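You operate a simulated robot arm through the tools that you are given. There is no shell and no other tool. Be economical: measure what you need, move in short steps, check, and stop when the job is done.

You are at the controls of a simulated two-armed robot. One attempt, no reset.

Task
Check the purple frame for pinholes on the light box.
Fine: with pinholes it goes in the hold pocket, else back to its spot on the mat; light off at the end.

Only the result counts: the job must be done as asked and must still hold three seconds after the hand-in. Knocking over, shifting, dropping, spilling or breaking anything else fails it.

Robot
Two 6-joint arms with two-finger parallel grippers on one trunk, on a base that drives. Base frame: it is fixed to the floor where the robot stands at the start and does not move with it; the origin is under the middle of the robot, x ahead of it, y to its left, z up; the surface under the hand at the start is at about z = 0.86. Readings come in m, degrees, newtons and seconds.
The left shoulder is at the start at [0.28, 0.185, 1.055], the right one opposite. With the tool pointing down near the work surface each hand reaches from about 0.56 to 0.94 m from the robot's upright axis, wherever it stands, measured 20 degrees to its own side. Places, roughly: glass of the light box [0.6, -0.4, 0.9]; light box dial [0.4, -0.5, 0.9]; light box switch [0.4, -0.4, 0.9]; magnifier [0.6, -0.6, 1]. Payload 1.57 kg a hand.
Tool frame (each hand has its own): the origin (TCP) lies between the finger pads and is the grasp point; the fingertips stand 0.03 m ahead of it; z points along the fingers, y is the line along which they close. The gripper opens to 0.08 m. The fingers are 0.017 m wide and 0.012 m thick; the gripper's body (0.04 by 0.082 m) begins 0.08 m behind the TCP.
Orientation is that of the tool frame in the base frame, as a unit quaternion [w, x, y, z]. With the fingers straight down and closing along the base's y, the tool's x points along the base's -x, its y along +y and its z along -z.

Tools
- The arms move only by the tool send_rows. It takes "left_motion", "right_motion" or both (then of equal length, played together; a hand with none holds still); each is a list of rows, each a list of 7 numbers: the closure, from 0 (fully open) to 1 (shut), then the shift along the base's x, y, z in m, then the turn, a rotation vector about the base's x, y, z in degrees. In form: [[gripper, tx, ty, tz, ax, ay, az], ...]. A call has 1 to 12 rows; each row shifts and turns the commanded pose from where the row before left it. Each row takes 0.2 s and may step no farther than 0.05 m and 8.6 degrees from the row before; otherwise, or with a gripper value out of range, the whole call is refused. Where a pose cannot be reached the arm comes as near as it can. A force on the tool above 90 N (or 10 N above the force at the start of the call, whichever is more), or a blocked arm, ends the call early, and 0.2 s more pass. The fingers move at their own pace (about 0.153 m/s each) and stop on an object; they squeeze with about 43 N. The grip force told is the motor's: it shows also when the fingers shut on nothing. Time passes only in rows, and 0.2 s behind the last, so rows that do not move let the fingers close. The reply holds the time, the measured pose of the TCP, the force on the tool along the base axes, the opening and the grip force, in the units named above and with some noise, with the torque about the TCP (base axes, N m) and any sound that the robot's microphone picked up, and new pictures: "show" is both (left out), scene, wrist or none (wrist: the cameras of the hands that moved).
- Cameras (640 x 400 px; columns grow to the right, rows downward): "scene" is now at [0.2184, -0.0517, 1.4911]; the picture's right is [-0.68, -0.74, 0.00], its down [-0.57, 0.52, -0.63] and it looks along [0.47, -0.43, -0.77] (base axes); focal length 260 px, centre (320, 200). "left" rides on the left gripper at [0.072, 0.007, -0.122] in its tool frame; the picture's right is [-0.09, 1.00, 0.00], its down [-0.84, -0.08, -0.54] and it looks along [-0.54, -0.05, 0.84] (tool axes); focal length 238 px, centre (320, 200). "right" rides on the right gripper at [0.072, -0.007, -0.122] in its tool frame; the picture's right is [0.09, 1.00, 0.00], its down [-0.84, 0.08, -0.54] and it looks along [-0.54, 0.05, 0.84] (tool axes); focal length 238 px, centre (320, 200). There is no depth. A picture from a camera that has moved, and an enlarged one, comes with that camera's place and axes in the base frame and with its lens.
- slide_trunk(by): slides the trunk up (or, below 0, down) by that many m; the arms and the scene camera ride with it, the base frame stays. It gives what a move gives, with no picture.
- steer(legs): drives the robot by 1 to 6 legs, each [ahead, turn to the left] in m and degrees, along the robot's own axes; the way and the turn of a leg run together, so that a leg with both is an arc; at most 1.5 m and 180 degrees a leg. The arms and the cameras ride along, it lands a little off, and it stops where it bumps. It gives what a move gives, and a new picture of the scene camera.
- aim_head(pan, tilt): turns the head with the scene camera to pan (to the left, within 86 degrees either way) and tilt (down, from -29 to 69), counted from straight ahead of the robot. It gives what a move gives, and a new picture of the scene camera.
- inspect(camera, box): a new picture of the part [left, top, right, bottom] of that camera's present view, enlarged. It takes no simulated time.
- close_job(): hands the job in; it is judged then, once.

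Work in short steps. Places have to be worked out from the pictures, the camera data and where the tool is seen: move nearer, look again, correct. Check each grasp and each placing, and mend what went wrong. You have 120 turns and 260 pictures in all, those below and enlarged ones among them. Open the grippers and draw the arms clear of the work before you hand the job in, unless the task says otherwise; then end with one line.

The tools are called after "Call:" as a command line: name --argument value ..., lists and objects as JSON in quotes. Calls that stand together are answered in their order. send_rows: Moves the arms, as the interface text tells. Its arguments: {"type":"object","properties":{"left_motion":{"type":"array","items":{"type":"array","items":{"type":"number"}}},"right_motion":{"type":"array","items":{"type":"array","items":{"type":"number"}}},"show":{"type":"string","enum":["both","scene","wrist","none"]}},"required":[]} The other tools are called the same way: slide_trunk (by) slides the trunk up or down; steer (legs) drives the base; aim_head (pan, tilt) turns the head that bears the scene camera; inspect (camera, box) takes an enlarged picture of a part of a camera's view; close_job () hands the job in.

At the start:

```text
time: 0.0
left_tcp_pos: [0.6048, -0.0296, 1.1478]
left_tcp_rot: [0.001, 0.0, 1.0, -0.001]
left_contact_force: [-0.1, 0.6, -0.4]
left_ft_torque: [0.01, 0.02, 0.01]
left_width: 0.08
left_grasp_force: 0.1
right_tcp_pos: [0.3739, -0.441, 1.2232]
right_tcp_rot: [0.0, 0.0, 1.0, 0.0]
right_contact_force: [-0.1, 0.6, 0.4]
right_ft_torque: [-0.02, 0.01, 0.0]
right_width: 0.0799
right_grasp_force: 0.2
trunk travel left (down, up): [-0.75, 0.24]
robot x, y, heading: [-0.0008, 0.0008, 0.1]
head pan, tilt: [-42.7, 50.7]
```

scene: 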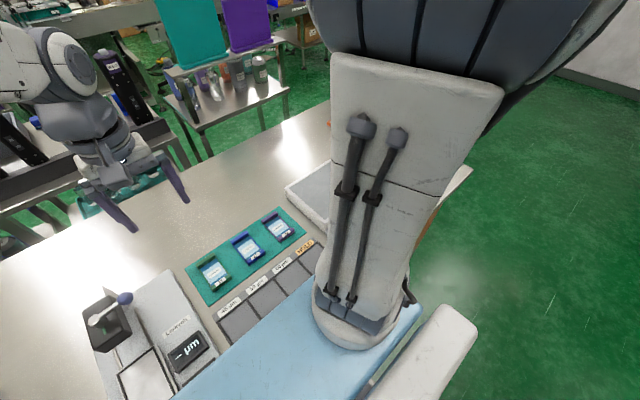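
right: 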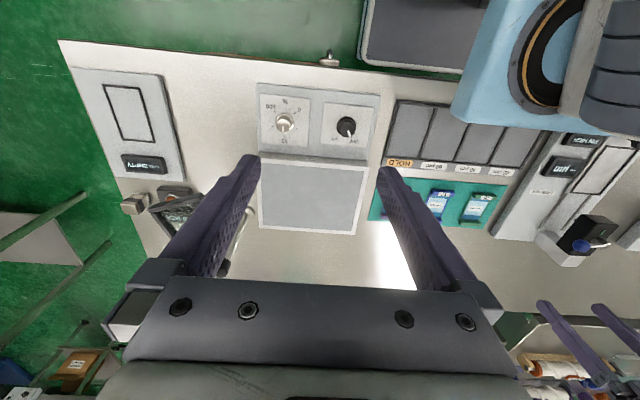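
left: 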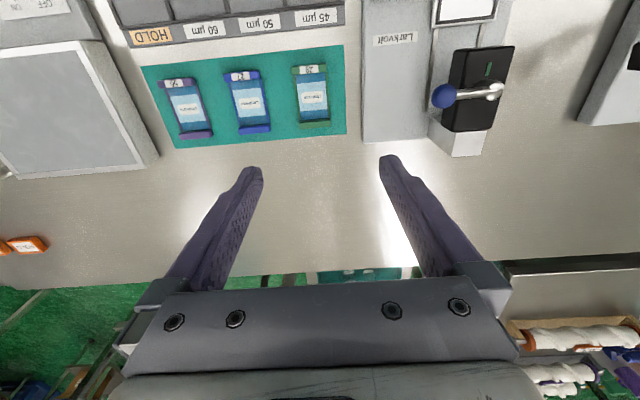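

I'll look closely at the mat with the frames and at the light box from the hand cameras.

Call:
inspect --camera "left" --box '[0, 0, 360, 180]'

Call:
inspect --camera "right" --box '[240, 60, 560, 260]'

Call:
inspect --camera "scene" --box '[160, 180, 360, 360]'

```text
1.78 times, centred on (180, 90) of left
camera zoom: at [0.5328, -0.0234, 1.2704], right [0.09, 1.0, 0.0], down [0.84, -0.08, 0.54], along [0.54, -0.05, -0.84], focal length 424 px, centre (569, 396)
```

zoom: 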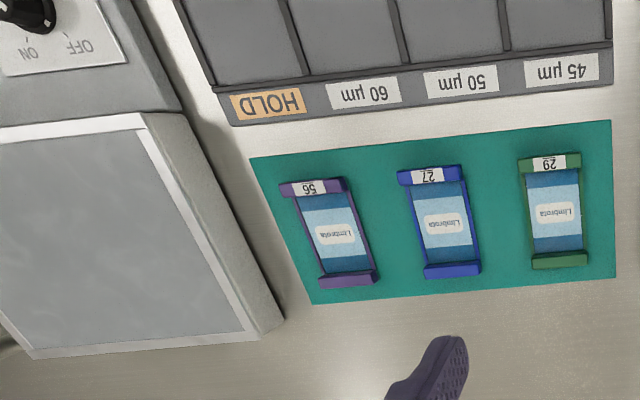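

```text
2.00 times, centred on (400, 160) of right
camera zoom: at [0.3043, -0.4473, 1.344], right [-0.09, 1.0, 0.0], down [0.84, 0.08, 0.54], along [0.54, 0.05, -0.84], focal length 477 px, centre (160, 280)
```

zoom: 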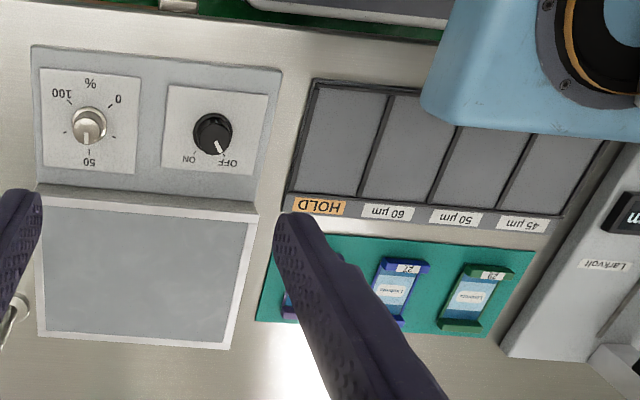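

```text
2.22 times, centred on (260, 270) of scene
camera zoom: at [0.2184, -0.0517, 1.4911], right [-0.68, -0.74, 0.0], down [-0.57, 0.52, -0.63], along [0.47, -0.43, -0.77], focal length 577 px, centre (453, 44)
```

zoom: 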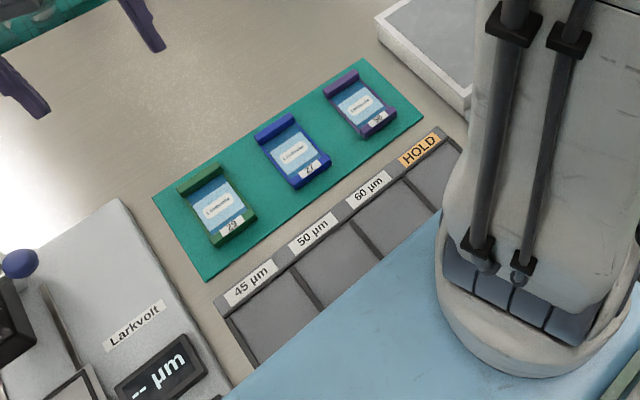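

The purple frame is near (0.60, -0.24) and the HOLD pocket near (0.43, -0.26). That pocket is closer than the hand can comfortably reach, so I'll back the base 0.1 m to bring everything into the right arm's range.

Call:
steer --legs '[[-0.1, 0]]'

```text
time: 1.1
left_tcp_pos: [0.5048, -0.0298, 1.1469]
left_tcp_rot: [0.0, 0.001, 1.0, 0.0]
left_contact_force: [0.5, -0.9, 0.6]
left_ft_torque: [0.0, -0.01, -0.01]
left_width: 0.0797
left_grasp_force: 0.2
right_tcp_pos: [0.2756, -0.441, 1.2226]
right_tcp_rot: [0.0, 0.001, 1.0, 0.0]
right_contact_force: [0.6, 0.2, -0.6]
right_ft_torque: [0.0, 0.02, 0.0]
right_width: 0.0798
right_grasp_force: 0.1
trunk travel left (down, up): [-0.75, 0.24]
robot x, y, heading: [-0.1026, 0.004, -0.0]
head pan, tilt: [-42.7, 50.7]
camera scene: at [0.1191, -0.0516, 1.4911], right [-0.68, -0.74, 0.0], down [-0.57, 0.52, -0.63], along [0.47, -0.43, -0.77], focal length 260 px, centre (320, 200)
```

scene: 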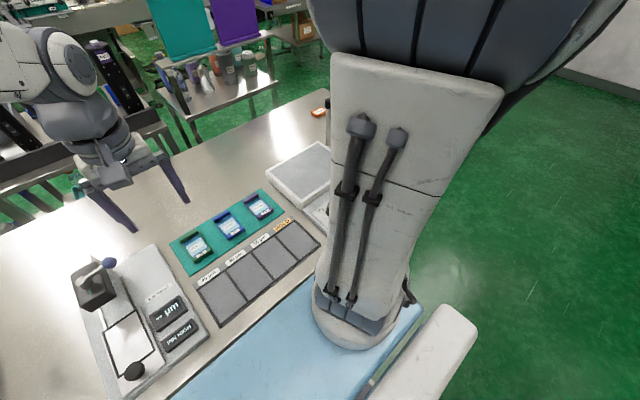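

The base moved as expected. Next I'll bring the right hand above the light box switch, at about (0.424, -0.388), to look at it closely.

Call:
send_rows --right_motion '[[0, 0.04, 0.014, -0.02, 0, 0, 0], [0, 0.04, 0.014, -0.04, 0, 0, 0], [0, 0.035, 0.013, -0.04, 0, 0, 0], [0, 0.033, 0.012, -0.04, 0, 0, 0], [0, 0, 0, -0.04, 0, 0, 0], [0, 0, 0, 0, 0, 0, 0]]'

```text
refused: row 2 steps farther than a row can; nothing moved
```

Call:
send_rows --right_motion '[[0, 0.03, 0.01, -0.03, 0, 0, 0], [0, 0.03, 0.01, -0.035, 0, 0, 0], [0, 0.03, 0.01, -0.035, 0, 0, 0], [0, 0.03, 0.01, -0.035, 0, 0, 0], [0, 0.028, 0.013, -0.035, 0, 0, 0], [0, 0, 0, 0, 0, 0, 0]]'

```text
time: 2.5
left_tcp_pos: [0.5051, -0.03, 1.1471]
left_tcp_rot: [0.0, 0.0, 1.0, 0.0]
left_contact_force: [-0.6, -0.2, -0.3]
left_ft_torque: [0.02, 0.0, -0.01]
left_width: 0.0801
left_grasp_force: 0.1
right_tcp_pos: [0.4244, -0.3894, 1.0518]
right_tcp_rot: [0.0, 0.0, 1.0, 0.001]
right_contact_force: [0.8, -0.6, -0.3]
right_ft_torque: [-0.03, 0.04, -0.03]
right_width: 0.08
right_grasp_force: 0.1
trunk travel left (down, up): [-0.75, 0.24]
robot x, y, heading: [-0.0994, -0.0, -0.0]
head pan, tilt: [-42.7, 50.7]
camera scene: at [0.1189, -0.0517, 1.4911], right [-0.68, -0.74, 0.0], down [-0.57, 0.52, -0.63], along [0.47, -0.43, -0.77], focal length 260 px, centre (320, 200)
camera right: at [0.3533, -0.3951, 1.1739], right [-0.09, 1.0, 0.0], down [0.84, 0.08, 0.54], along [0.54, 0.05, -0.84], focal length 238 px, centre (320, 200)
```

scene: 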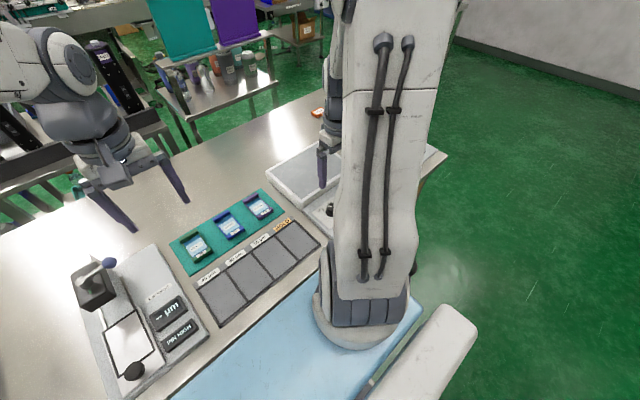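
right: 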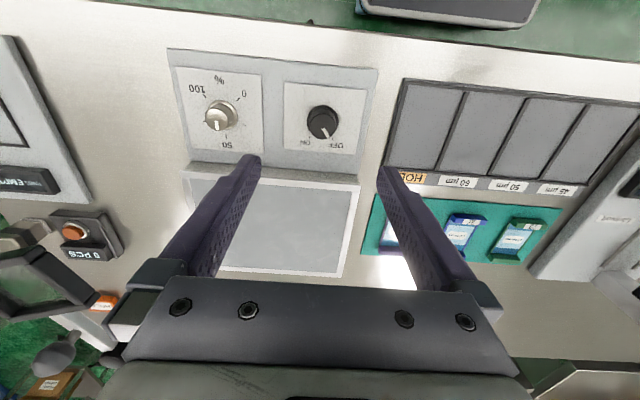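

Call:
inspect --camera "right" --box '[160, 40, 400, 190]'

Call:
inspect --camera "right" --box '[0, 180, 160, 360]'

```text
2.67 times, centred on (280, 115) of right
camera zoom: at [0.3533, -0.3951, 1.1739], right [-0.09, 1.0, 0.0], down [0.84, 0.08, 0.54], along [0.54, 0.05, -0.84], focal length 636 px, centre (427, 427)
```

zoom: 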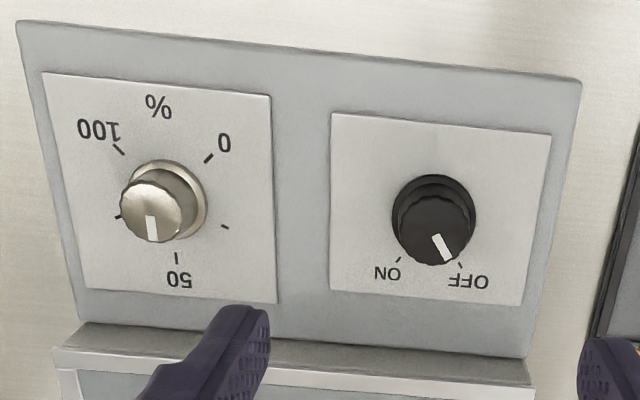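

```text
2.22 times, centred on (80, 270) of right
camera zoom: at [0.3533, -0.3951, 1.1739], right [-0.09, 1.0, 0.0], down [0.84, 0.08, 0.54], along [0.54, 0.05, -0.84], focal length 530 px, centre (853, 44)
```

zoom: 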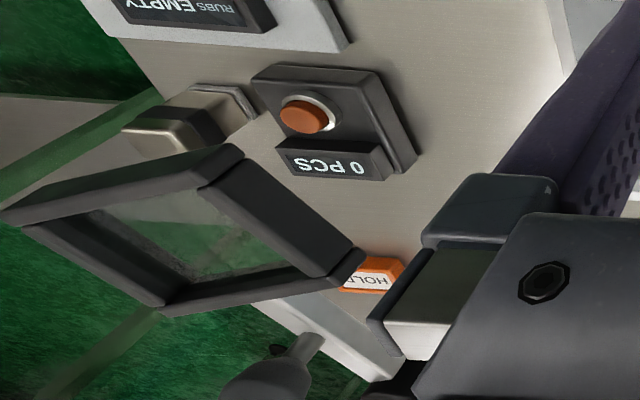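

The knob is Ø≈0.03 m and sits directly under the TCP, pointing to OFF. ON is about 60° clockwise seen from above. I'll descend around it and close.

Call:
send_rows --right_motion '[[0, 0, 0.003, -0.045, 0, 0, 0], [0, 0, 0, -0.045, 0, 0, 0], [0, 0, 0, -0.035, 0, 0, 0], [0.6, 0, 0, -0.005, 0, 0, 0], [1, 0, 0, 0, 0, 0, 0], [1, 0, 0, 0, 0, 0, 0]]' --show "wrist"

```text
time: 3.9
left_tcp_pos: [0.5044, -0.0288, 1.1483]
left_tcp_rot: [0.0, 0.0, 1.0, 0.0]
left_contact_force: [-0.1, 0.0, 0.0]
left_ft_torque: [0.0, -0.01, -0.02]
left_width: 0.0802
left_grasp_force: 0.1
right_tcp_pos: [0.4211, -0.3872, 0.9235]
right_tcp_rot: [0.0, 0.0, 1.0, 0.0]
right_contact_force: [-1.7, 5.4, 9.0]
right_ft_torque: [0.06, -0.39, -0.07]
right_width: 0.0312
right_grasp_force: 40.6
trunk travel left (down, up): [-0.75, 0.24]
robot x, y, heading: [-0.1035, -0.0013, -0.2]
head pan, tilt: [-42.7, 50.7]
camera right: at [0.3503, -0.3916, 1.045], right [-0.09, 1.0, 0.0], down [0.84, 0.08, 0.54], along [0.54, 0.05, -0.84], focal length 238 px, centre (320, 200)
```

right: 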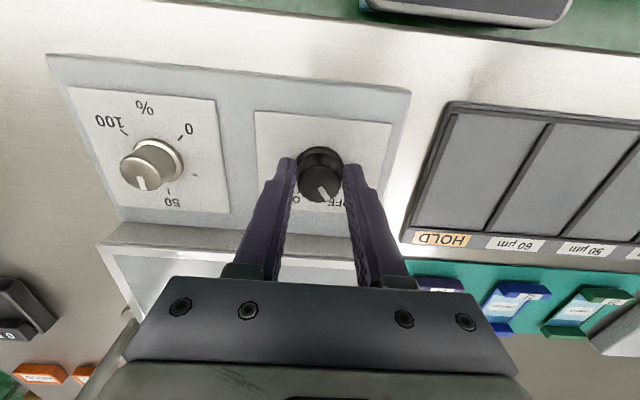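

The knob is gripped at 0.031 m, so I'll turn it about 60° clockwise.

Call:
send_rows --right_motion '[[1, 0, 0, 0, 0, 0, -8], [1, 0, 0, 0, 0, 0, -8], [1, 0, 0, 0, 0, 0, -8], [1, 0, 0, 0, 0, 0, -8], [1, 0, 0, 0, 0, 0, -8], [1, 0, 0, 0, 0, 0, -8], [1, 0, 0, 0, 0, 0, -8], [1, 0, 0, 0, 0, 0, -4], [1, 0, 0, 0, 0, 0, 0]]' --show "both"

```text
time: 5.9
left_tcp_pos: [0.5066, -0.0274, 1.1468]
left_tcp_rot: [-0.001, 0.0, 1.0, -0.001]
left_contact_force: [0.4, -0.9, -0.6]
left_ft_torque: [0.02, 0.02, 0.0]
left_width: 0.0802
left_grasp_force: 0.1
right_tcp_pos: [0.4265, -0.3834, 0.921]
right_tcp_rot: [0.003, 0.5, 0.866, -0.002]
right_contact_force: [35.5, 35.2, -5.7]
right_ft_torque: [0.66, -0.85, 0.45]
right_width: 0.0316
right_grasp_force: 39.7
trunk travel left (down, up): [-0.75, 0.24]
robot x, y, heading: [-0.1027, -0.0007, -0.2]
head pan, tilt: [-42.7, 50.7]
camera scene: at [0.1205, -0.0496, 1.4906], right [-0.68, -0.74, 0.0], down [-0.57, 0.52, -0.63], along [0.46, -0.43, -0.77], focal length 260 px, centre (320, 200)
camera right: at [0.386, -0.3243, 1.0432], right [0.81, 0.58, 0.0], down [0.49, -0.68, 0.55], along [0.32, -0.45, -0.84], focal length 238 px, centre (320, 200)
```

scene: 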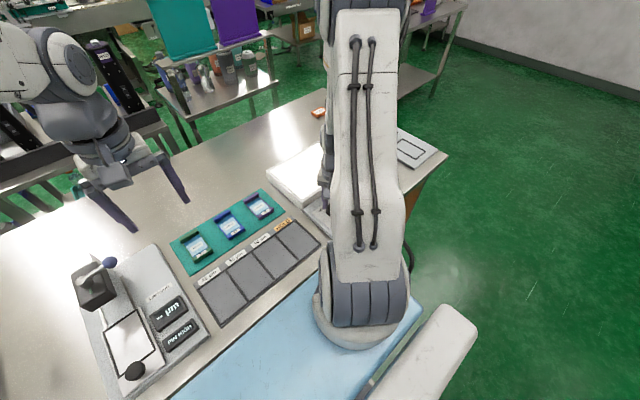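
right: 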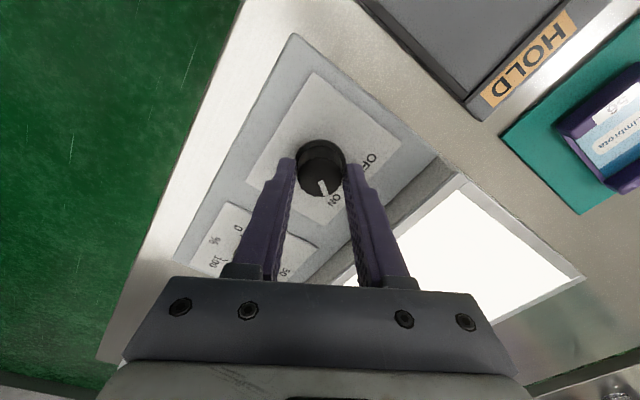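

The light is on. I'll release, rise, and rotate the wrist back while moving toward the frame.

Call:
send_rows --right_motion '[[0, 0, 0, 0, 0, 0, 0], [0, 0, 0, 0, 0, 0, 0], [0, 0, 0, 0.04, 0, 0, 0], [0, 0, 0, 0.04, 0, 0, 0], [0, 0.02, 0.02, 0.03, 0, 0, 8], [0, 0.02, 0.02, 0, 0, 0, 8], [0, 0.025, 0.02, 0, 0, 0, 8], [0, 0.025, 0.02, 0, 0, 0, 8], [0, 0.025, 0.02, 0, 0, 0, 8], [0, 0.025, 0.02, 0, 0, 0, 8], [0, 0.025, 0.02, 0, 0, 0, 8], [0, 0.01, 0.002, 0, 0, 0, 4]]' --show "wrist"

Call:
inspect --camera "left" --box '[0, 0, 400, 250]'

```text
time: 8.5
left_tcp_pos: [0.5051, -0.0292, 1.1476]
left_tcp_rot: [0.0, 0.0, 1.0, 0.0]
left_contact_force: [-0.7, 1.0, -0.1]
left_ft_torque: [-0.01, 0.01, 0.03]
left_width: 0.0798
left_grasp_force: 0.1
right_tcp_pos: [0.5992, -0.2416, 1.0327]
right_tcp_rot: [0.0, -0.001, 1.0, 0.001]
right_contact_force: [-0.1, -1.0, -1.0]
right_ft_torque: [0.04, 0.0, 0.0]
right_width: 0.08
right_grasp_force: 0.1
trunk travel left (down, up): [-0.75, 0.24]
robot x, y, heading: [-0.0976, -0.0028, 0.2]
head pan, tilt: [-42.7, 50.7]
camera right: at [0.5292, -0.2486, 1.1549], right [-0.09, 1.0, 0.0], down [0.84, 0.08, 0.54], along [0.54, 0.05, -0.84], focal length 238 px, centre (320, 200)
```

right: 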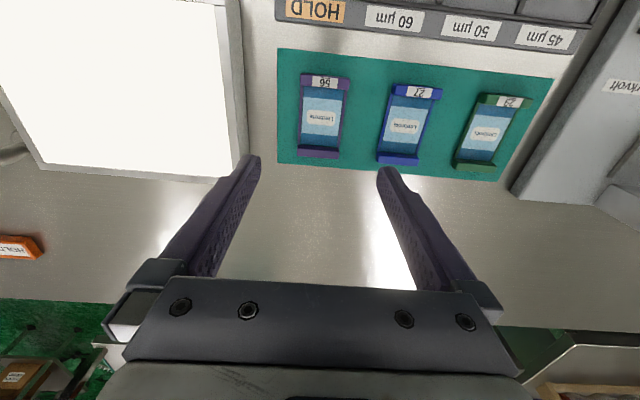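

```text
1.60 times, centred on (200, 125) of left
camera zoom: at [0.4331, -0.0228, 1.2704], right [0.09, 1.0, 0.0], down [0.84, -0.08, 0.54], along [0.54, -0.05, -0.84], focal length 381 px, centre (512, 320)
```

zoom: 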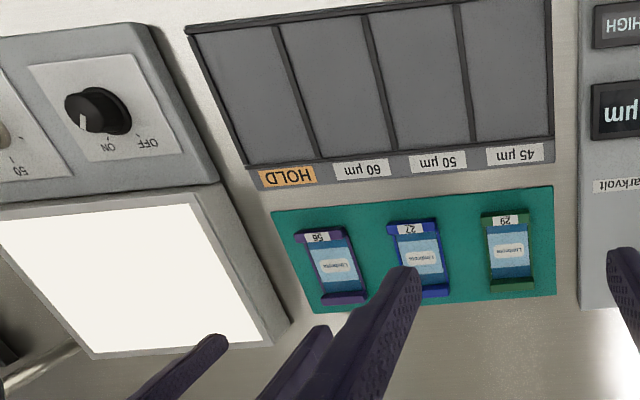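

The TCP is over the frame centre, about (0.599, -0.240). I'll zoom in to see the frame's shape and alignment before gripping.

Call:
inspect --camera "right" --box '[260, 50, 420, 180]'

```text
3.08 times, centred on (340, 115) of right
camera zoom: at [0.5292, -0.2486, 1.1549], right [-0.09, 1.0, 0.0], down [0.84, 0.08, 0.54], along [0.54, 0.05, -0.84], focal length 733 px, centre (258, 462)
```

zoom: 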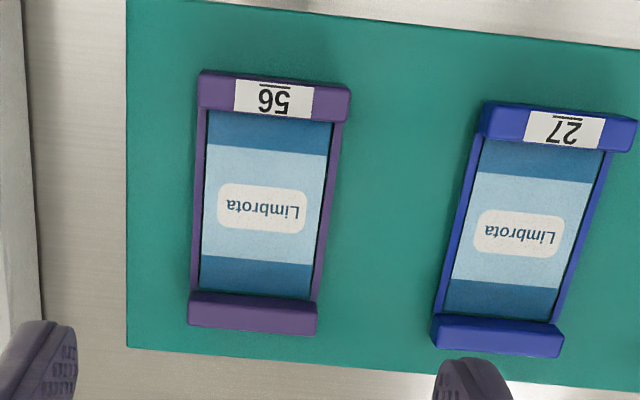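

The frame is aligned with the gripper and about 0.05 m wide. I'll descend carefully to a TCP height of about 0.897 and close across the middle.

Call:
send_rows --right_motion '[[0, 0, 0.001, -0.045, 0, 0, 0], [0, 0, 0, -0.045, 0, 0, 0], [0, 0, 0, -0.03, 0, 0, 0], [0, 0, 0, -0.012, 0, 0, 0], [0, 0, 0, -0.004, 0, 0, 0], [0, 0, 0, 0, 0, 0, 0]]' --show "wrist"

```text
time: 9.9
left_tcp_pos: [0.505, -0.0296, 1.148]
left_tcp_rot: [0.0, 0.0, 1.0, -0.001]
left_contact_force: [-0.1, -0.2, 0.5]
left_ft_torque: [-0.01, 0.0, 0.0]
left_width: 0.0796
left_grasp_force: 0.0
right_tcp_pos: [0.5989, -0.2423, 0.897]
right_tcp_rot: [0.0, 0.0, 1.0, 0.0]
right_contact_force: [-0.1, 0.0, 0.5]
right_ft_torque: [0.01, 0.01, 0.01]
right_width: 0.0799
right_grasp_force: 0.0
trunk travel left (down, up): [-0.75, 0.24]
robot x, y, heading: [-0.1011, 0.0016, -0.1]
head pan, tilt: [-42.7, 50.7]
camera right: at [0.5279, -0.2476, 1.0179], right [-0.09, 1.0, 0.0], down [0.84, 0.08, 0.54], along [0.54, 0.05, -0.84], focal length 238 px, centre (320, 200)
```

right: 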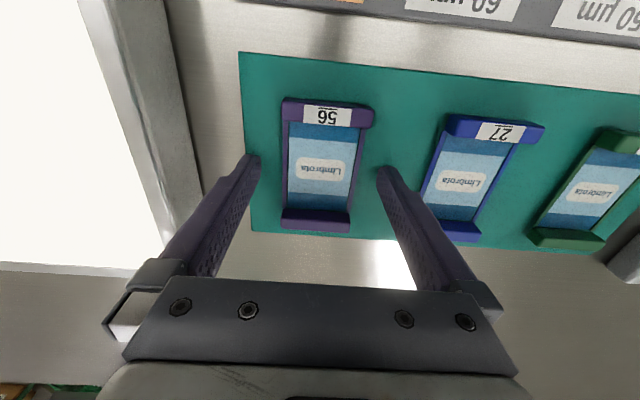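

The fingers straddle the frame's middle with no contact, so I'll close.

Call:
send_rows --right_motion '[[0.5, 0, 0, 0, 0, 0, 0], [1, 0, 0, 0, 0, 0, 0], [1, 0, 0, 0, 0, 0, 0]]' --show "wrist"

```text
time: 10.7
left_tcp_pos: [0.5043, -0.0302, 1.1483]
left_tcp_rot: [0.0, 0.0, 1.0, 0.0]
left_contact_force: [0.9, 0.6, 0.1]
left_ft_torque: [-0.03, -0.01, 0.0]
left_width: 0.0801
left_grasp_force: 0.1
right_tcp_pos: [0.5979, -0.2428, 0.8971]
right_tcp_rot: [0.0, 0.0, 1.0, 0.0]
right_contact_force: [0.6, -0.6, 0.3]
right_ft_torque: [-0.01, -0.02, 0.02]
right_width: 0.0509
right_grasp_force: 42.6
trunk travel left (down, up): [-0.75, 0.24]
robot x, y, heading: [-0.098, -0.0013, 0.1]
head pan, tilt: [-42.7, 50.7]
camera right: at [0.5279, -0.2476, 1.0182], right [-0.09, 1.0, 0.0], down [0.84, 0.08, 0.54], along [0.54, 0.05, -0.84], focal length 238 px, centre (320, 200)
```

right: 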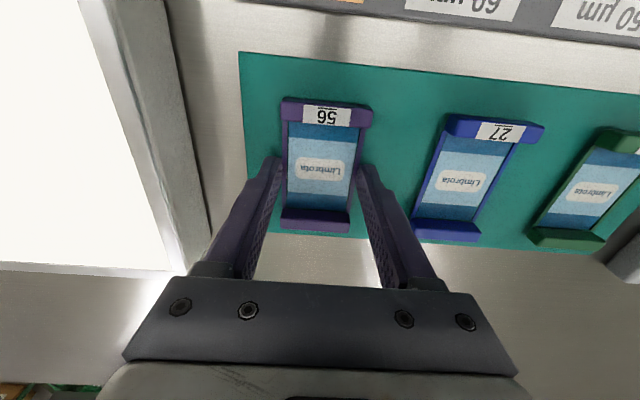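

The frame is gripped (width 0.051). I'll remember its spot as TCP (0.598, -0.2425, 0.897). Now I'll lift it and carry it over the glass near (0.595, -0.42).

Call:
send_rows --right_motion '[[1, 0, 0, 0.03, 0, 0, 0], [1, 0, 0, 0.04, 0, 0, 0], [1, 0, 0, 0.04, 0, 0, 0], [1, 0, -0.04, 0, 0, 0, 0], [1, 0, -0.045, 0, 0, 0, 0], [1, 0, -0.045, 0, 0, 0, 0], [1, 0, -0.045, 0, 0, 0, 0], [1, 0, 0, 0, 0, 0, 0]]' --show "both"

```text
time: 12.5
left_tcp_pos: [0.5057, -0.0303, 1.1471]
left_tcp_rot: [-0.001, 0.0, 1.0, 0.0]
left_contact_force: [1.2, 0.0, 0.3]
left_ft_torque: [0.05, 0.0, -0.03]
left_width: 0.0802
left_grasp_force: 0.0
right_tcp_pos: [0.5982, -0.418, 1.0089]
right_tcp_rot: [0.0, 0.0, 1.0, 0.0]
right_contact_force: [0.3, 0.4, 0.7]
right_ft_torque: [0.02, 0.03, 0.0]
right_width: 0.0505
right_grasp_force: 43.0
trunk travel left (down, up): [-0.75, 0.24]
robot x, y, heading: [-0.1004, 0.0025, -0.3]
head pan, tilt: [-42.7, 50.7]
camera scene: at [0.1186, -0.0515, 1.4911], right [-0.68, -0.74, 0.0], down [-0.57, 0.52, -0.63], along [0.47, -0.43, -0.77], focal length 260 px, centre (320, 200)
camera right: at [0.5277, -0.4243, 1.129], right [-0.09, 1.0, 0.0], down [0.84, 0.08, 0.54], along [0.54, 0.05, -0.84], focal length 238 px, centre (320, 200)
```

scene: 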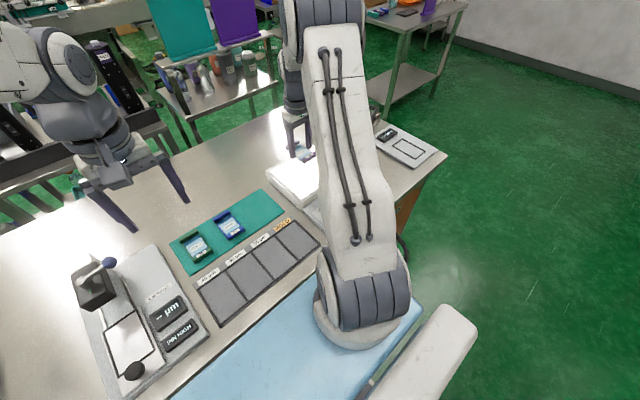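
right: 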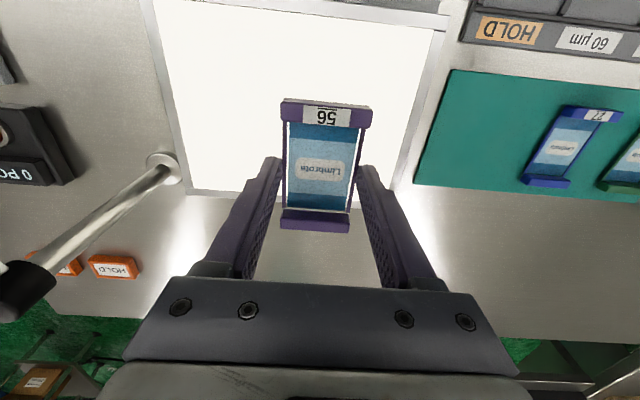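

Held and clear of the magnifier post. I'll lower it onto the glass in small steps, moving slightly toward the glass centre.

Call:
send_rows --right_motion '[[1, -0.004, -0.015, -0.03, 0, 0, 0], [1, -0.004, 0, -0.03, 0, 0, 0], [1, 0, 0, -0.008, 0, 0, 0], [1, 0, 0, 0, 0, 0, 0]]' --show "wrist"

```text
time: 13.5
left_tcp_pos: [0.5047, -0.0292, 1.1479]
left_tcp_rot: [0.0, 0.0, 1.0, -0.001]
left_contact_force: [0.5, 1.2, 0.7]
left_ft_torque: [-0.03, 0.0, 0.01]
left_width: 0.0801
left_grasp_force: 0.0
right_tcp_pos: [0.5915, -0.4308, 0.9385]
right_tcp_rot: [0.001, 0.0, 1.0, 0.001]
right_contact_force: [-0.3, 1.1, -0.8]
right_ft_torque: [-0.02, 0.0, 0.0]
right_width: 0.0507
right_grasp_force: 43.0
trunk travel left (down, up): [-0.75, 0.24]
robot x, y, heading: [-0.0991, -0.0007, -0.1]
head pan, tilt: [-42.7, 50.7]
camera right: at [0.52, -0.4371, 1.0606], right [-0.09, 1.0, 0.0], down [0.84, 0.08, 0.54], along [0.54, 0.05, -0.84], focal length 238 px, centre (320, 200)
```

right: 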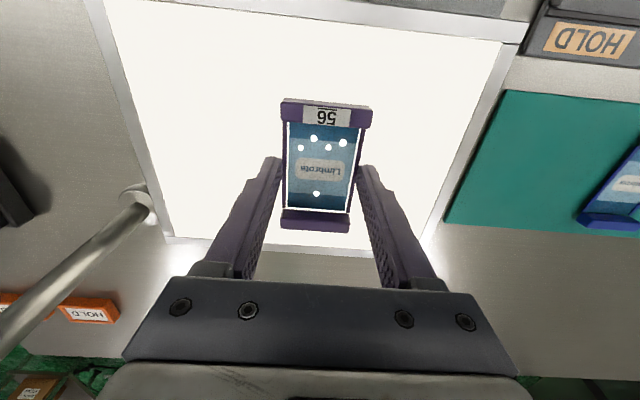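

Bright spots already show through the frame. I'll take a closer look, then continue to set it on the glass.

Call:
inspect --camera "right" --box '[260, 90, 390, 240]'

Call:
send_rows --right_motion '[[1, 0, 0, -0.006, 0, 0, 0], [1, 0, 0, -0.005, 0, 0, 0], [1, 0, 0, -0.004, 0, 0, 0], [1, 0, 0, 0, 0, 0, 0]]' --show "wrist"

```text
2.67 times, centred on (325, 165) of right
camera zoom: at [0.52, -0.4371, 1.0606], right [-0.09, 1.0, 0.0], down [0.84, 0.08, 0.54], along [0.54, 0.05, -0.84], focal length 636 px, centre (307, 293)
```

zoom: 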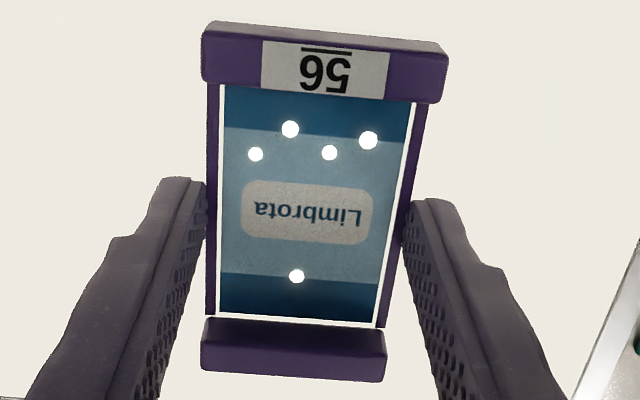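

```text
time: 14.5
left_tcp_pos: [0.5037, -0.0279, 1.1496]
left_tcp_rot: [0.001, 0.0, 1.0, 0.0]
left_contact_force: [0.2, -1.0, 0.1]
left_ft_torque: [-0.01, -0.03, -0.03]
left_width: 0.08
left_grasp_force: 0.1
right_tcp_pos: [0.5914, -0.4309, 0.9342]
right_tcp_rot: [0.006, -0.001, 1.0, -0.002]
right_contact_force: [-14.4, 9.7, 41.7]
right_ft_torque: [1.35, 0.98, 0.25]
right_width: 0.0508
right_grasp_force: 42.9
trunk travel left (down, up): [-0.75, 0.24]
robot x, y, heading: [-0.0984, -0.0018, -0.1]
head pan, tilt: [-42.7, 50.7]
stopped in row 4 (right hand): the force on the tool passed its limit at 91 N (the readings are from after the stop); the commanded pose is now the measured one
camera right: at [0.5192, -0.4365, 1.0562], right [-0.09, 1.0, -0.01], down [0.83, 0.08, 0.55], along [0.55, 0.05, -0.83], focal length 238 px, centre (320, 200)
```

right: 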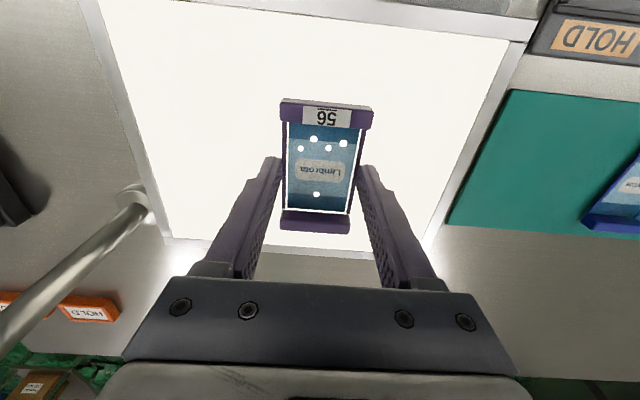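

Five clear pinholes show with the frame resting on the lit glass, so it goes to HOLD. I'll lift off gently and examine the HOLD pocket.

Call:
send_rows --right_motion '[[1, 0, 0, 0.005, 0, 0, 0], [1, 0, 0, 0.025, 0, 0, 0], [1, 0, 0, 0.04, 0, 0, 0], [1, 0, 0.03, 0.04, 0, 0, 0], [1, -0.02, 0.04, 0, 0, 0, 0], [1, -0.03, 0.03, 0, 0, 0, 0], [1, -0.03, 0.03, 0, 0, 0, 0], [1, -0.03, 0.03, 0, 0, 0, 0], [1, 0, 0, 0, 0, 0, 0]]' --show "wrist"

Call:
inspect --camera "left" --box '[80, 0, 380, 180]'

```text
time: 16.5
left_tcp_pos: [0.5048, -0.0287, 1.148]
left_tcp_rot: [0.0, 0.0, 1.0, 0.0]
left_contact_force: [-0.2, -0.2, -0.6]
left_ft_torque: [0.0, -0.01, -0.02]
left_width: 0.0799
left_grasp_force: 0.0
right_tcp_pos: [0.4829, -0.2716, 1.0386]
right_tcp_rot: [0.005, 0.0, 1.0, -0.003]
right_contact_force: [0.1, -1.3, 0.3]
right_ft_torque: [0.02, -0.05, 0.0]
right_width: 0.0505
right_grasp_force: 43.3
trunk travel left (down, up): [-0.75, 0.24]
robot x, y, heading: [-0.0984, -0.0004, -0.1]
head pan, tilt: [-42.7, 50.7]
camera right: at [0.4111, -0.2768, 1.1597], right [-0.09, 1.0, -0.01], down [0.83, 0.08, 0.55], along [0.55, 0.05, -0.84], focal length 238 px, centre (320, 200)
```

right: 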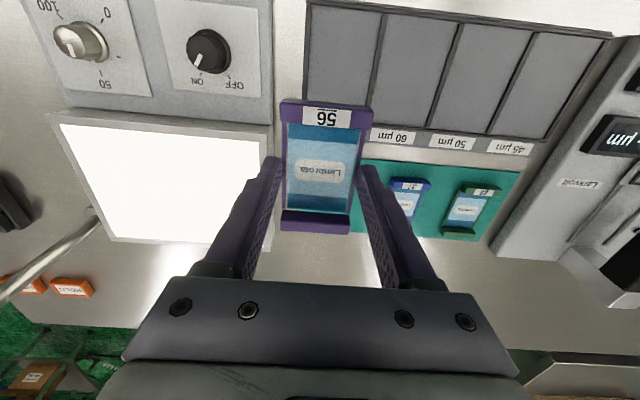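

```text
2.13 times, centred on (230, 90) of left
camera zoom: at [0.4328, -0.0225, 1.2705], right [0.09, 1.0, 0.0], down [0.84, -0.08, 0.54], along [0.54, -0.05, -0.84], focal length 508 px, centre (512, 435)
```

zoom: 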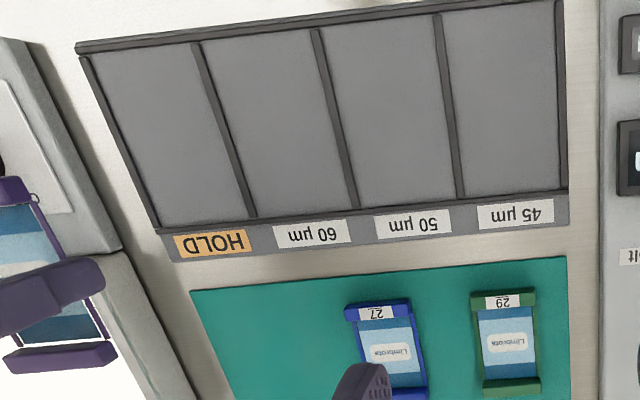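

Triangulating from both views, the pocket interior is x 0.380–0.484 and y -0.293 to -0.224, centred near (0.432, -0.258). I'll check the divider height with close-ups.

Call:
inspect --camera "left" --box '[100, 0, 220, 75]'

Call:
inspect --camera "scene" --box '[190, 200, 350, 330]'

Call:
inspect --camera "right" --box '[260, 0, 460, 160]'

```text
5.33 times, centred on (160, 38) of left
camera zoom: at [0.4328, -0.0225, 1.2705], right [0.09, 1.0, 0.0], down [0.84, -0.08, 0.54], along [0.54, -0.05, -0.84], focal length 1271 px, centre (1173, 1067)
```

zoom: 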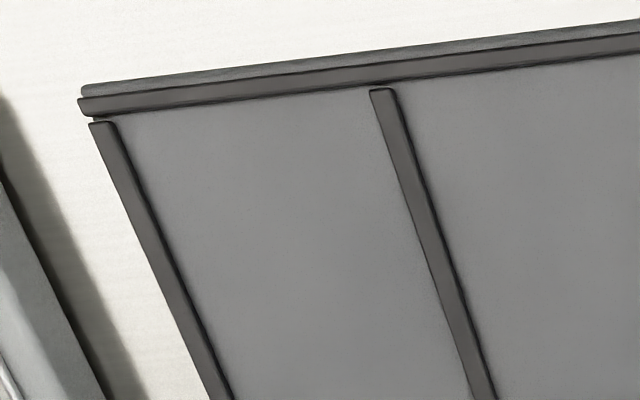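

```text
3.08 times, centred on (270, 265) of scene
camera zoom: at [0.1183, -0.0509, 1.4912], right [-0.68, -0.74, 0.0], down [-0.57, 0.52, -0.63], along [0.47, -0.43, -0.77], focal length 799 px, centre (474, 0)
```

zoom: 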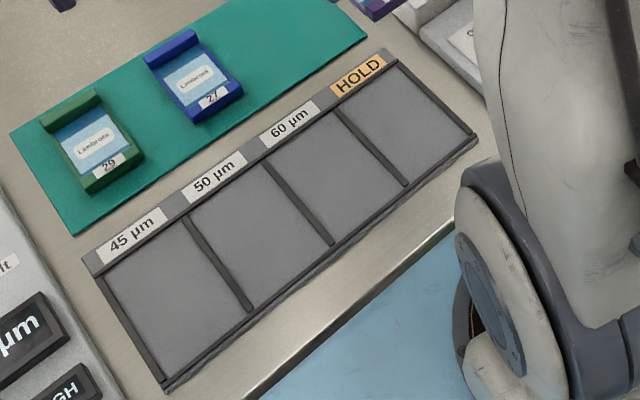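

```text
2.50 times, centred on (360, 80) of right
camera zoom: at [0.4111, -0.2768, 1.1597], right [-0.09, 1.0, -0.01], down [0.83, 0.08, 0.55], along [0.55, 0.05, -0.84], focal length 596 px, centre (220, 500)
```

zoom: 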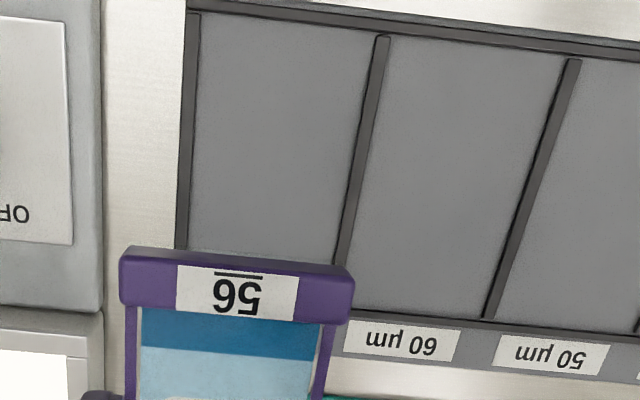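

The dividers are only about 4–5 mm high and the tolerance is about ±5 mm. I'll move above the pocket centre, TCP (0.4325, -0.257), and descend partway to check.

Call:
send_rows --right_motion '[[1, -0.03, 0.0075, 0, -0.4, 0, 0], [1, -0.0205, 0.007, 0, 0, 0, 0], [1, 0, 0, -0.04, 0, 0, 0], [1, 0, 0, -0.04, 0, 0, 0], [1, 0, 0, -0.03, 0, 0, 0], [1, 0, 0, 0, 0, 0, 0]]' --show "both"

Call:
inspect --camera "left" --box '[80, 0, 280, 120]'

```text
time: 17.9
left_tcp_pos: [0.506, -0.0284, 1.1475]
left_tcp_rot: [0.0, 0.0, 1.0, 0.0]
left_contact_force: [-0.7, -0.1, -0.2]
left_ft_torque: [-0.01, 0.02, 0.03]
left_width: 0.0801
left_grasp_force: 0.1
right_tcp_pos: [0.4332, -0.2569, 0.9289]
right_tcp_rot: [0.005, -0.001, 1.0, -0.006]
right_contact_force: [0.2, -0.4, -0.8]
right_ft_torque: [0.02, -0.03, 0.0]
right_width: 0.0507
right_grasp_force: 42.9
trunk travel left (down, up): [-0.75, 0.24]
robot x, y, heading: [-0.1001, 0.0022, 0.1]
head pan, tilt: [-42.7, 50.7]
camera scene: at [0.1187, -0.0512, 1.4911], right [-0.68, -0.74, 0.0], down [-0.57, 0.52, -0.63], along [0.47, -0.43, -0.77], focal length 260 px, centre (320, 200)
camera right: at [0.3611, -0.2626, 1.0502], right [-0.09, 1.0, -0.01], down [0.83, 0.08, 0.55], along [0.55, 0.04, -0.84], focal length 238 px, centre (320, 200)
```

scene: 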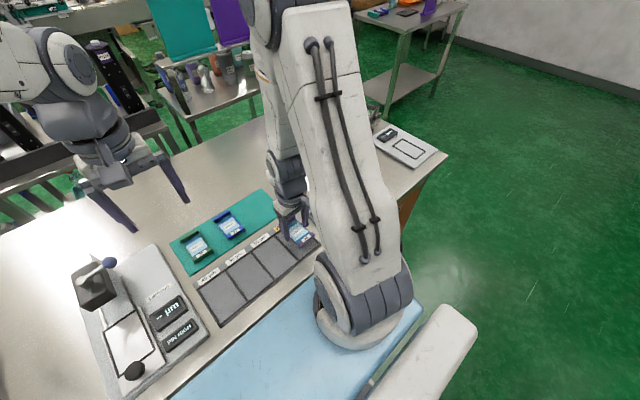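
right: 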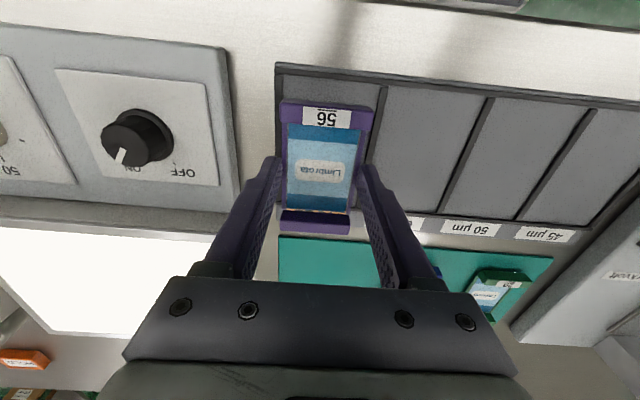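

```text
3.20 times, centred on (180, 60) of left
camera zoom: at [0.4331, -0.0227, 1.2703], right [0.09, 1.0, 0.0], down [0.84, -0.08, 0.54], along [0.54, -0.05, -0.84], focal length 763 px, centre (768, 648)
```

zoom: 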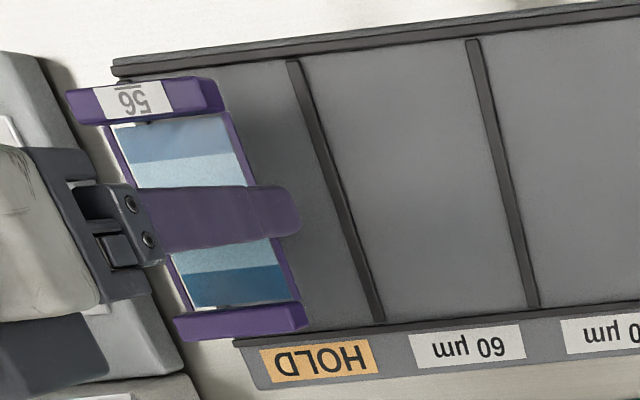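

It is aligned within a few mm. I'll nudge by (-0.001, +0.002) and descend to just above the floor.

Call:
send_rows --right_motion '[[1, -0.001, 0.002, -0.015, 0, 0, 0], [1, 0, 0, -0.009, 0, 0, 0], [1, 0, 0, 0, 0, 0, 0]]' --show "wrist"

Call:
inspect --camera "left" --box '[80, 0, 280, 120]'

```text
time: 18.7
left_tcp_pos: [0.5039, -0.0291, 1.1489]
left_tcp_rot: [-0.001, 0.0, 1.0, 0.0]
left_contact_force: [-0.3, -0.7, 0.6]
left_ft_torque: [-0.01, 0.01, 0.03]
left_width: 0.0799
left_grasp_force: 0.0
right_tcp_pos: [0.4316, -0.257, 0.9051]
right_tcp_rot: [0.005, 0.0, 1.0, -0.005]
right_contact_force: [-0.6, 0.2, -1.7]
right_ft_torque: [0.01, 0.05, -0.01]
right_width: 0.0507
right_grasp_force: 42.5
trunk travel left (down, up): [-0.75, 0.24]
robot x, y, heading: [-0.0996, 0.0018, -0.3]
head pan, tilt: [-42.7, 50.7]
camera right: at [0.3602, -0.2609, 1.0264], right [-0.09, 1.0, -0.01], down [0.83, 0.08, 0.55], along [0.55, 0.04, -0.84], focal length 238 px, centre (320, 200)
```

right: 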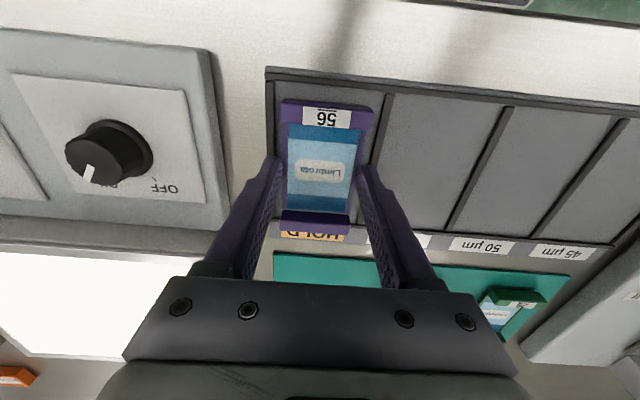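

```text
3.20 times, centred on (180, 60) of left
camera zoom: at [0.4331, -0.0227, 1.2704], right [0.09, 1.0, 0.0], down [0.84, -0.08, 0.54], along [0.54, -0.05, -0.84], focal length 763 px, centre (768, 648)
```

zoom: 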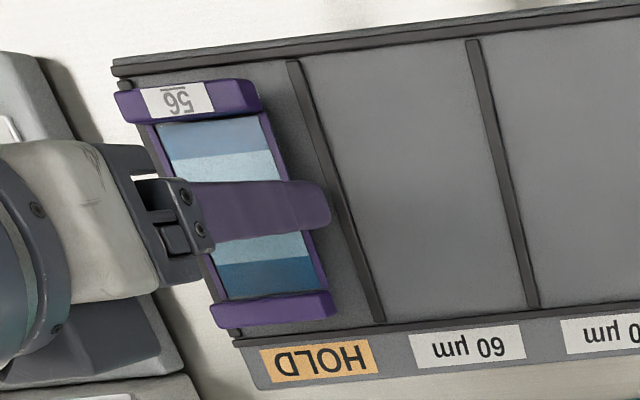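

Still floating about 5–8 mm above the floor, well inside the walls. I'll go down in small steps while watching the force.

Call:
send_rows --right_motion '[[1, 0, 0, -0.003, 0, 0, 0], [1, 0, 0, -0.002, 0, 0, 0], [1, 0, 0, 0, 0, 0, 0]]' --show "none"

```text
time: 19.5
left_tcp_pos: [0.5042, -0.0305, 1.1475]
left_tcp_rot: [-0.001, 0.0, 1.0, 0.0]
left_contact_force: [0.2, -0.4, -0.2]
left_ft_torque: [0.02, -0.01, -0.01]
left_width: 0.0803
left_grasp_force: 0.1
right_tcp_pos: [0.4317, -0.2551, 0.9004]
right_tcp_rot: [0.004, 0.001, 1.0, -0.006]
right_contact_force: [0.1, 0.1, -0.2]
right_ft_torque: [0.01, -0.02, -0.03]
right_width: 0.0507
right_grasp_force: 43.0
trunk travel left (down, up): [-0.75, 0.24]
robot x, y, heading: [-0.1004, 0.0009, -0.2]
head pan, tilt: [-42.7, 50.7]
```

Call:
send_rows --right_motion '[[1, 0, 0, -0.002, 0, 0, 0], [1, 0, 0, -0.001, 0, 0, 0], [1, 0, 0, 0, 0, 0, 0]]' --show "none"

```text
time: 20.3
left_tcp_pos: [0.5039, -0.0287, 1.149]
left_tcp_rot: [0.0, 0.0, 1.0, 0.0]
left_contact_force: [-0.4, -0.9, 1.0]
left_ft_torque: [0.0, -0.01, -0.02]
left_width: 0.0802
left_grasp_force: 0.1
right_tcp_pos: [0.4323, -0.2552, 0.8994]
right_tcp_rot: [0.006, 0.0, 1.0, -0.007]
right_contact_force: [-0.5, 2.6, 16.0]
right_ft_torque: [0.66, 0.14, 0.0]
right_width: 0.0508
right_grasp_force: 43.1
trunk travel left (down, up): [-0.75, 0.24]
robot x, y, heading: [-0.1009, -0.0001, -0.0]
head pan, tilt: [-42.7, 50.7]
```

Contact at z≈0.899 with 16 N, likely a fingertip on the low divider, so the frame is within a couple of mm of the floor. I'll ease up 1 mm, release and rise.

Call:
send_rows --right_motion '[[1, 0, 0, 0.001, 0, 0, 0], [0.7, 0, 0, 0, 0, 0, 0], [0.1, 0, 0, 0, 0, 0, 0], [0.1, 0, 0, 0, 0, 0, 0]]' --show "wrist"

Call:
inspect --camera "left" --box '[80, 0, 280, 120]'

```text
time: 21.3
left_tcp_pos: [0.5048, -0.0294, 1.1476]
left_tcp_rot: [0.0, 0.0, 1.0, 0.0]
left_contact_force: [-0.5, -0.3, -0.3]
left_ft_torque: [0.0, -0.01, 0.0]
left_width: 0.0797
left_grasp_force: 0.0
right_tcp_pos: [0.4314, -0.2561, 0.8986]
right_tcp_rot: [0.004, 0.0, 1.0, -0.006]
right_contact_force: [0.8, 1.0, -0.4]
right_ft_torque: [0.03, 0.01, 0.02]
right_width: 0.072
right_grasp_force: 0.0
trunk travel left (down, up): [-0.75, 0.24]
robot x, y, heading: [-0.0949, 0.005, -0.2]
head pan, tilt: [-42.7, 50.7]
camera right: at [0.3595, -0.2607, 1.0208], right [-0.09, 1.0, -0.01], down [0.83, 0.08, 0.55], along [0.55, 0.04, -0.84], focal length 238 px, centre (320, 200)
```

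right: 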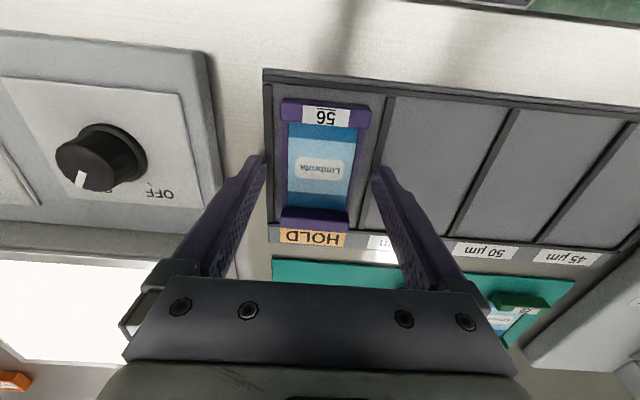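

```text
3.20 times, centred on (180, 60) of left
camera zoom: at [0.433, -0.0227, 1.2704], right [0.09, 1.0, 0.0], down [0.84, -0.08, 0.54], along [0.54, -0.05, -0.84], focal length 763 px, centre (768, 648)
```

zoom: 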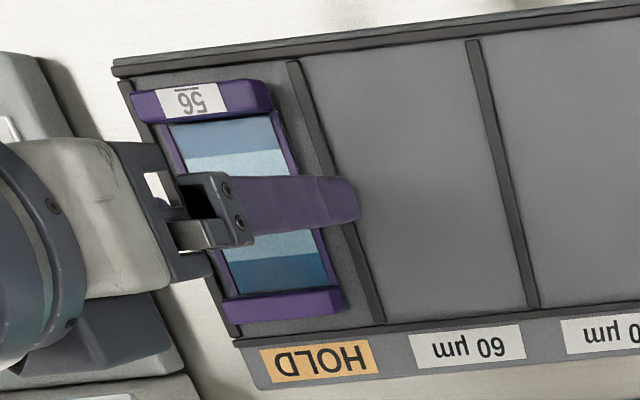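

Released cleanly. I'll rise straight up and look at how the frame sits.

Call:
send_rows --right_motion '[[0.1, 0, 0, 0.02, 0, 0, 0], [0.1, 0, 0, 0.045, 0, 0, 0], [0.1, 0, 0, 0.045, 0, 0, 0], [0, -0.008, -0.045, 0.02, 0, 0, 0], [0, 0, -0.045, 0, 0, 0, 0], [0, 0, -0.04, 0, 0, 0, 0], [0, 0, 0, 0, 0, 0, 0]]' --show "wrist"

Call:
inspect --camera "left" --box '[80, 0, 280, 120]'

```text
time: 22.9
left_tcp_pos: [0.5042, -0.0287, 1.1476]
left_tcp_rot: [0.0, 0.0, 1.0, 0.0]
left_contact_force: [0.6, 0.4, -0.5]
left_ft_torque: [0.01, 0.01, 0.02]
left_width: 0.0802
left_grasp_force: 0.1
right_tcp_pos: [0.4228, -0.387, 1.0297]
right_tcp_rot: [0.005, 0.001, 1.0, -0.006]
right_contact_force: [0.4, -0.5, -0.3]
right_ft_torque: [-0.01, 0.0, 0.03]
right_width: 0.08
right_grasp_force: 0.0
trunk travel left (down, up): [-0.75, 0.24]
robot x, y, heading: [-0.0995, 0.0038, -0.1]
head pan, tilt: [-42.7, 50.7]
camera right: at [0.3515, -0.391, 1.1518], right [-0.09, 1.0, -0.01], down [0.83, 0.08, 0.55], along [0.55, 0.04, -0.84], focal length 238 px, centre (320, 200)
```

right: 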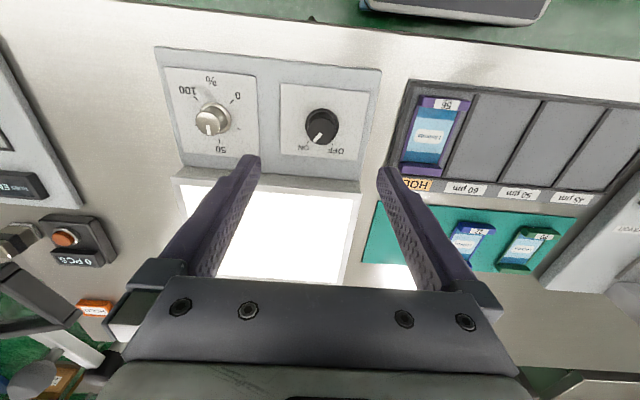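

```text
3.20 times, centred on (180, 60) of left
camera zoom: at [0.433, -0.0229, 1.2704], right [0.09, 1.0, 0.0], down [0.84, -0.08, 0.54], along [0.54, -0.05, -0.84], focal length 763 px, centre (768, 648)
```

zoom: 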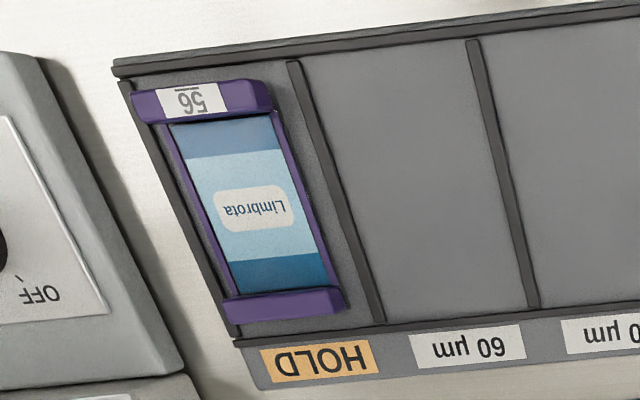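

The frame appears to sit flat inside HOLD. I'll verify with a zoom from the right camera.

Call:
inspect --camera "right" --box '[380, 60, 500, 210]'

Call:
inspect --camera "right" --box '[150, 40, 390, 190]'

```text
2.67 times, centred on (440, 135) of right
camera zoom: at [0.3515, -0.391, 1.1518], right [-0.09, 1.0, -0.01], down [0.83, 0.08, 0.55], along [0.55, 0.04, -0.84], focal length 636 px, centre (0, 373)
```

zoom: 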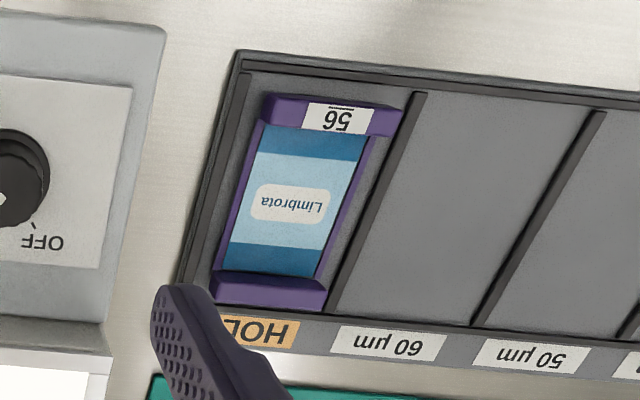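

```text
2.67 times, centred on (270, 115) of right
camera zoom: at [0.3515, -0.391, 1.1518], right [-0.09, 1.0, -0.01], down [0.83, 0.08, 0.55], along [0.55, 0.04, -0.84], focal length 636 px, centre (453, 427)
```

zoom: 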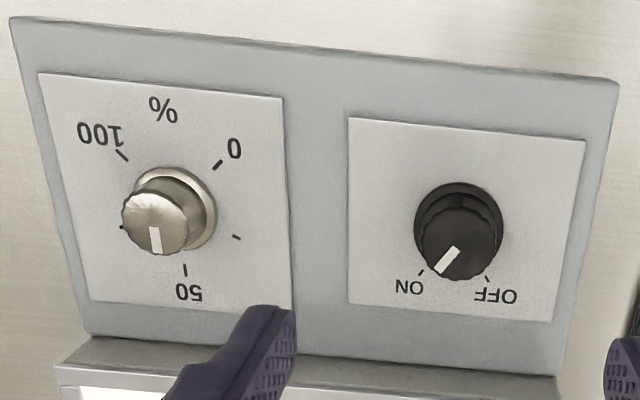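

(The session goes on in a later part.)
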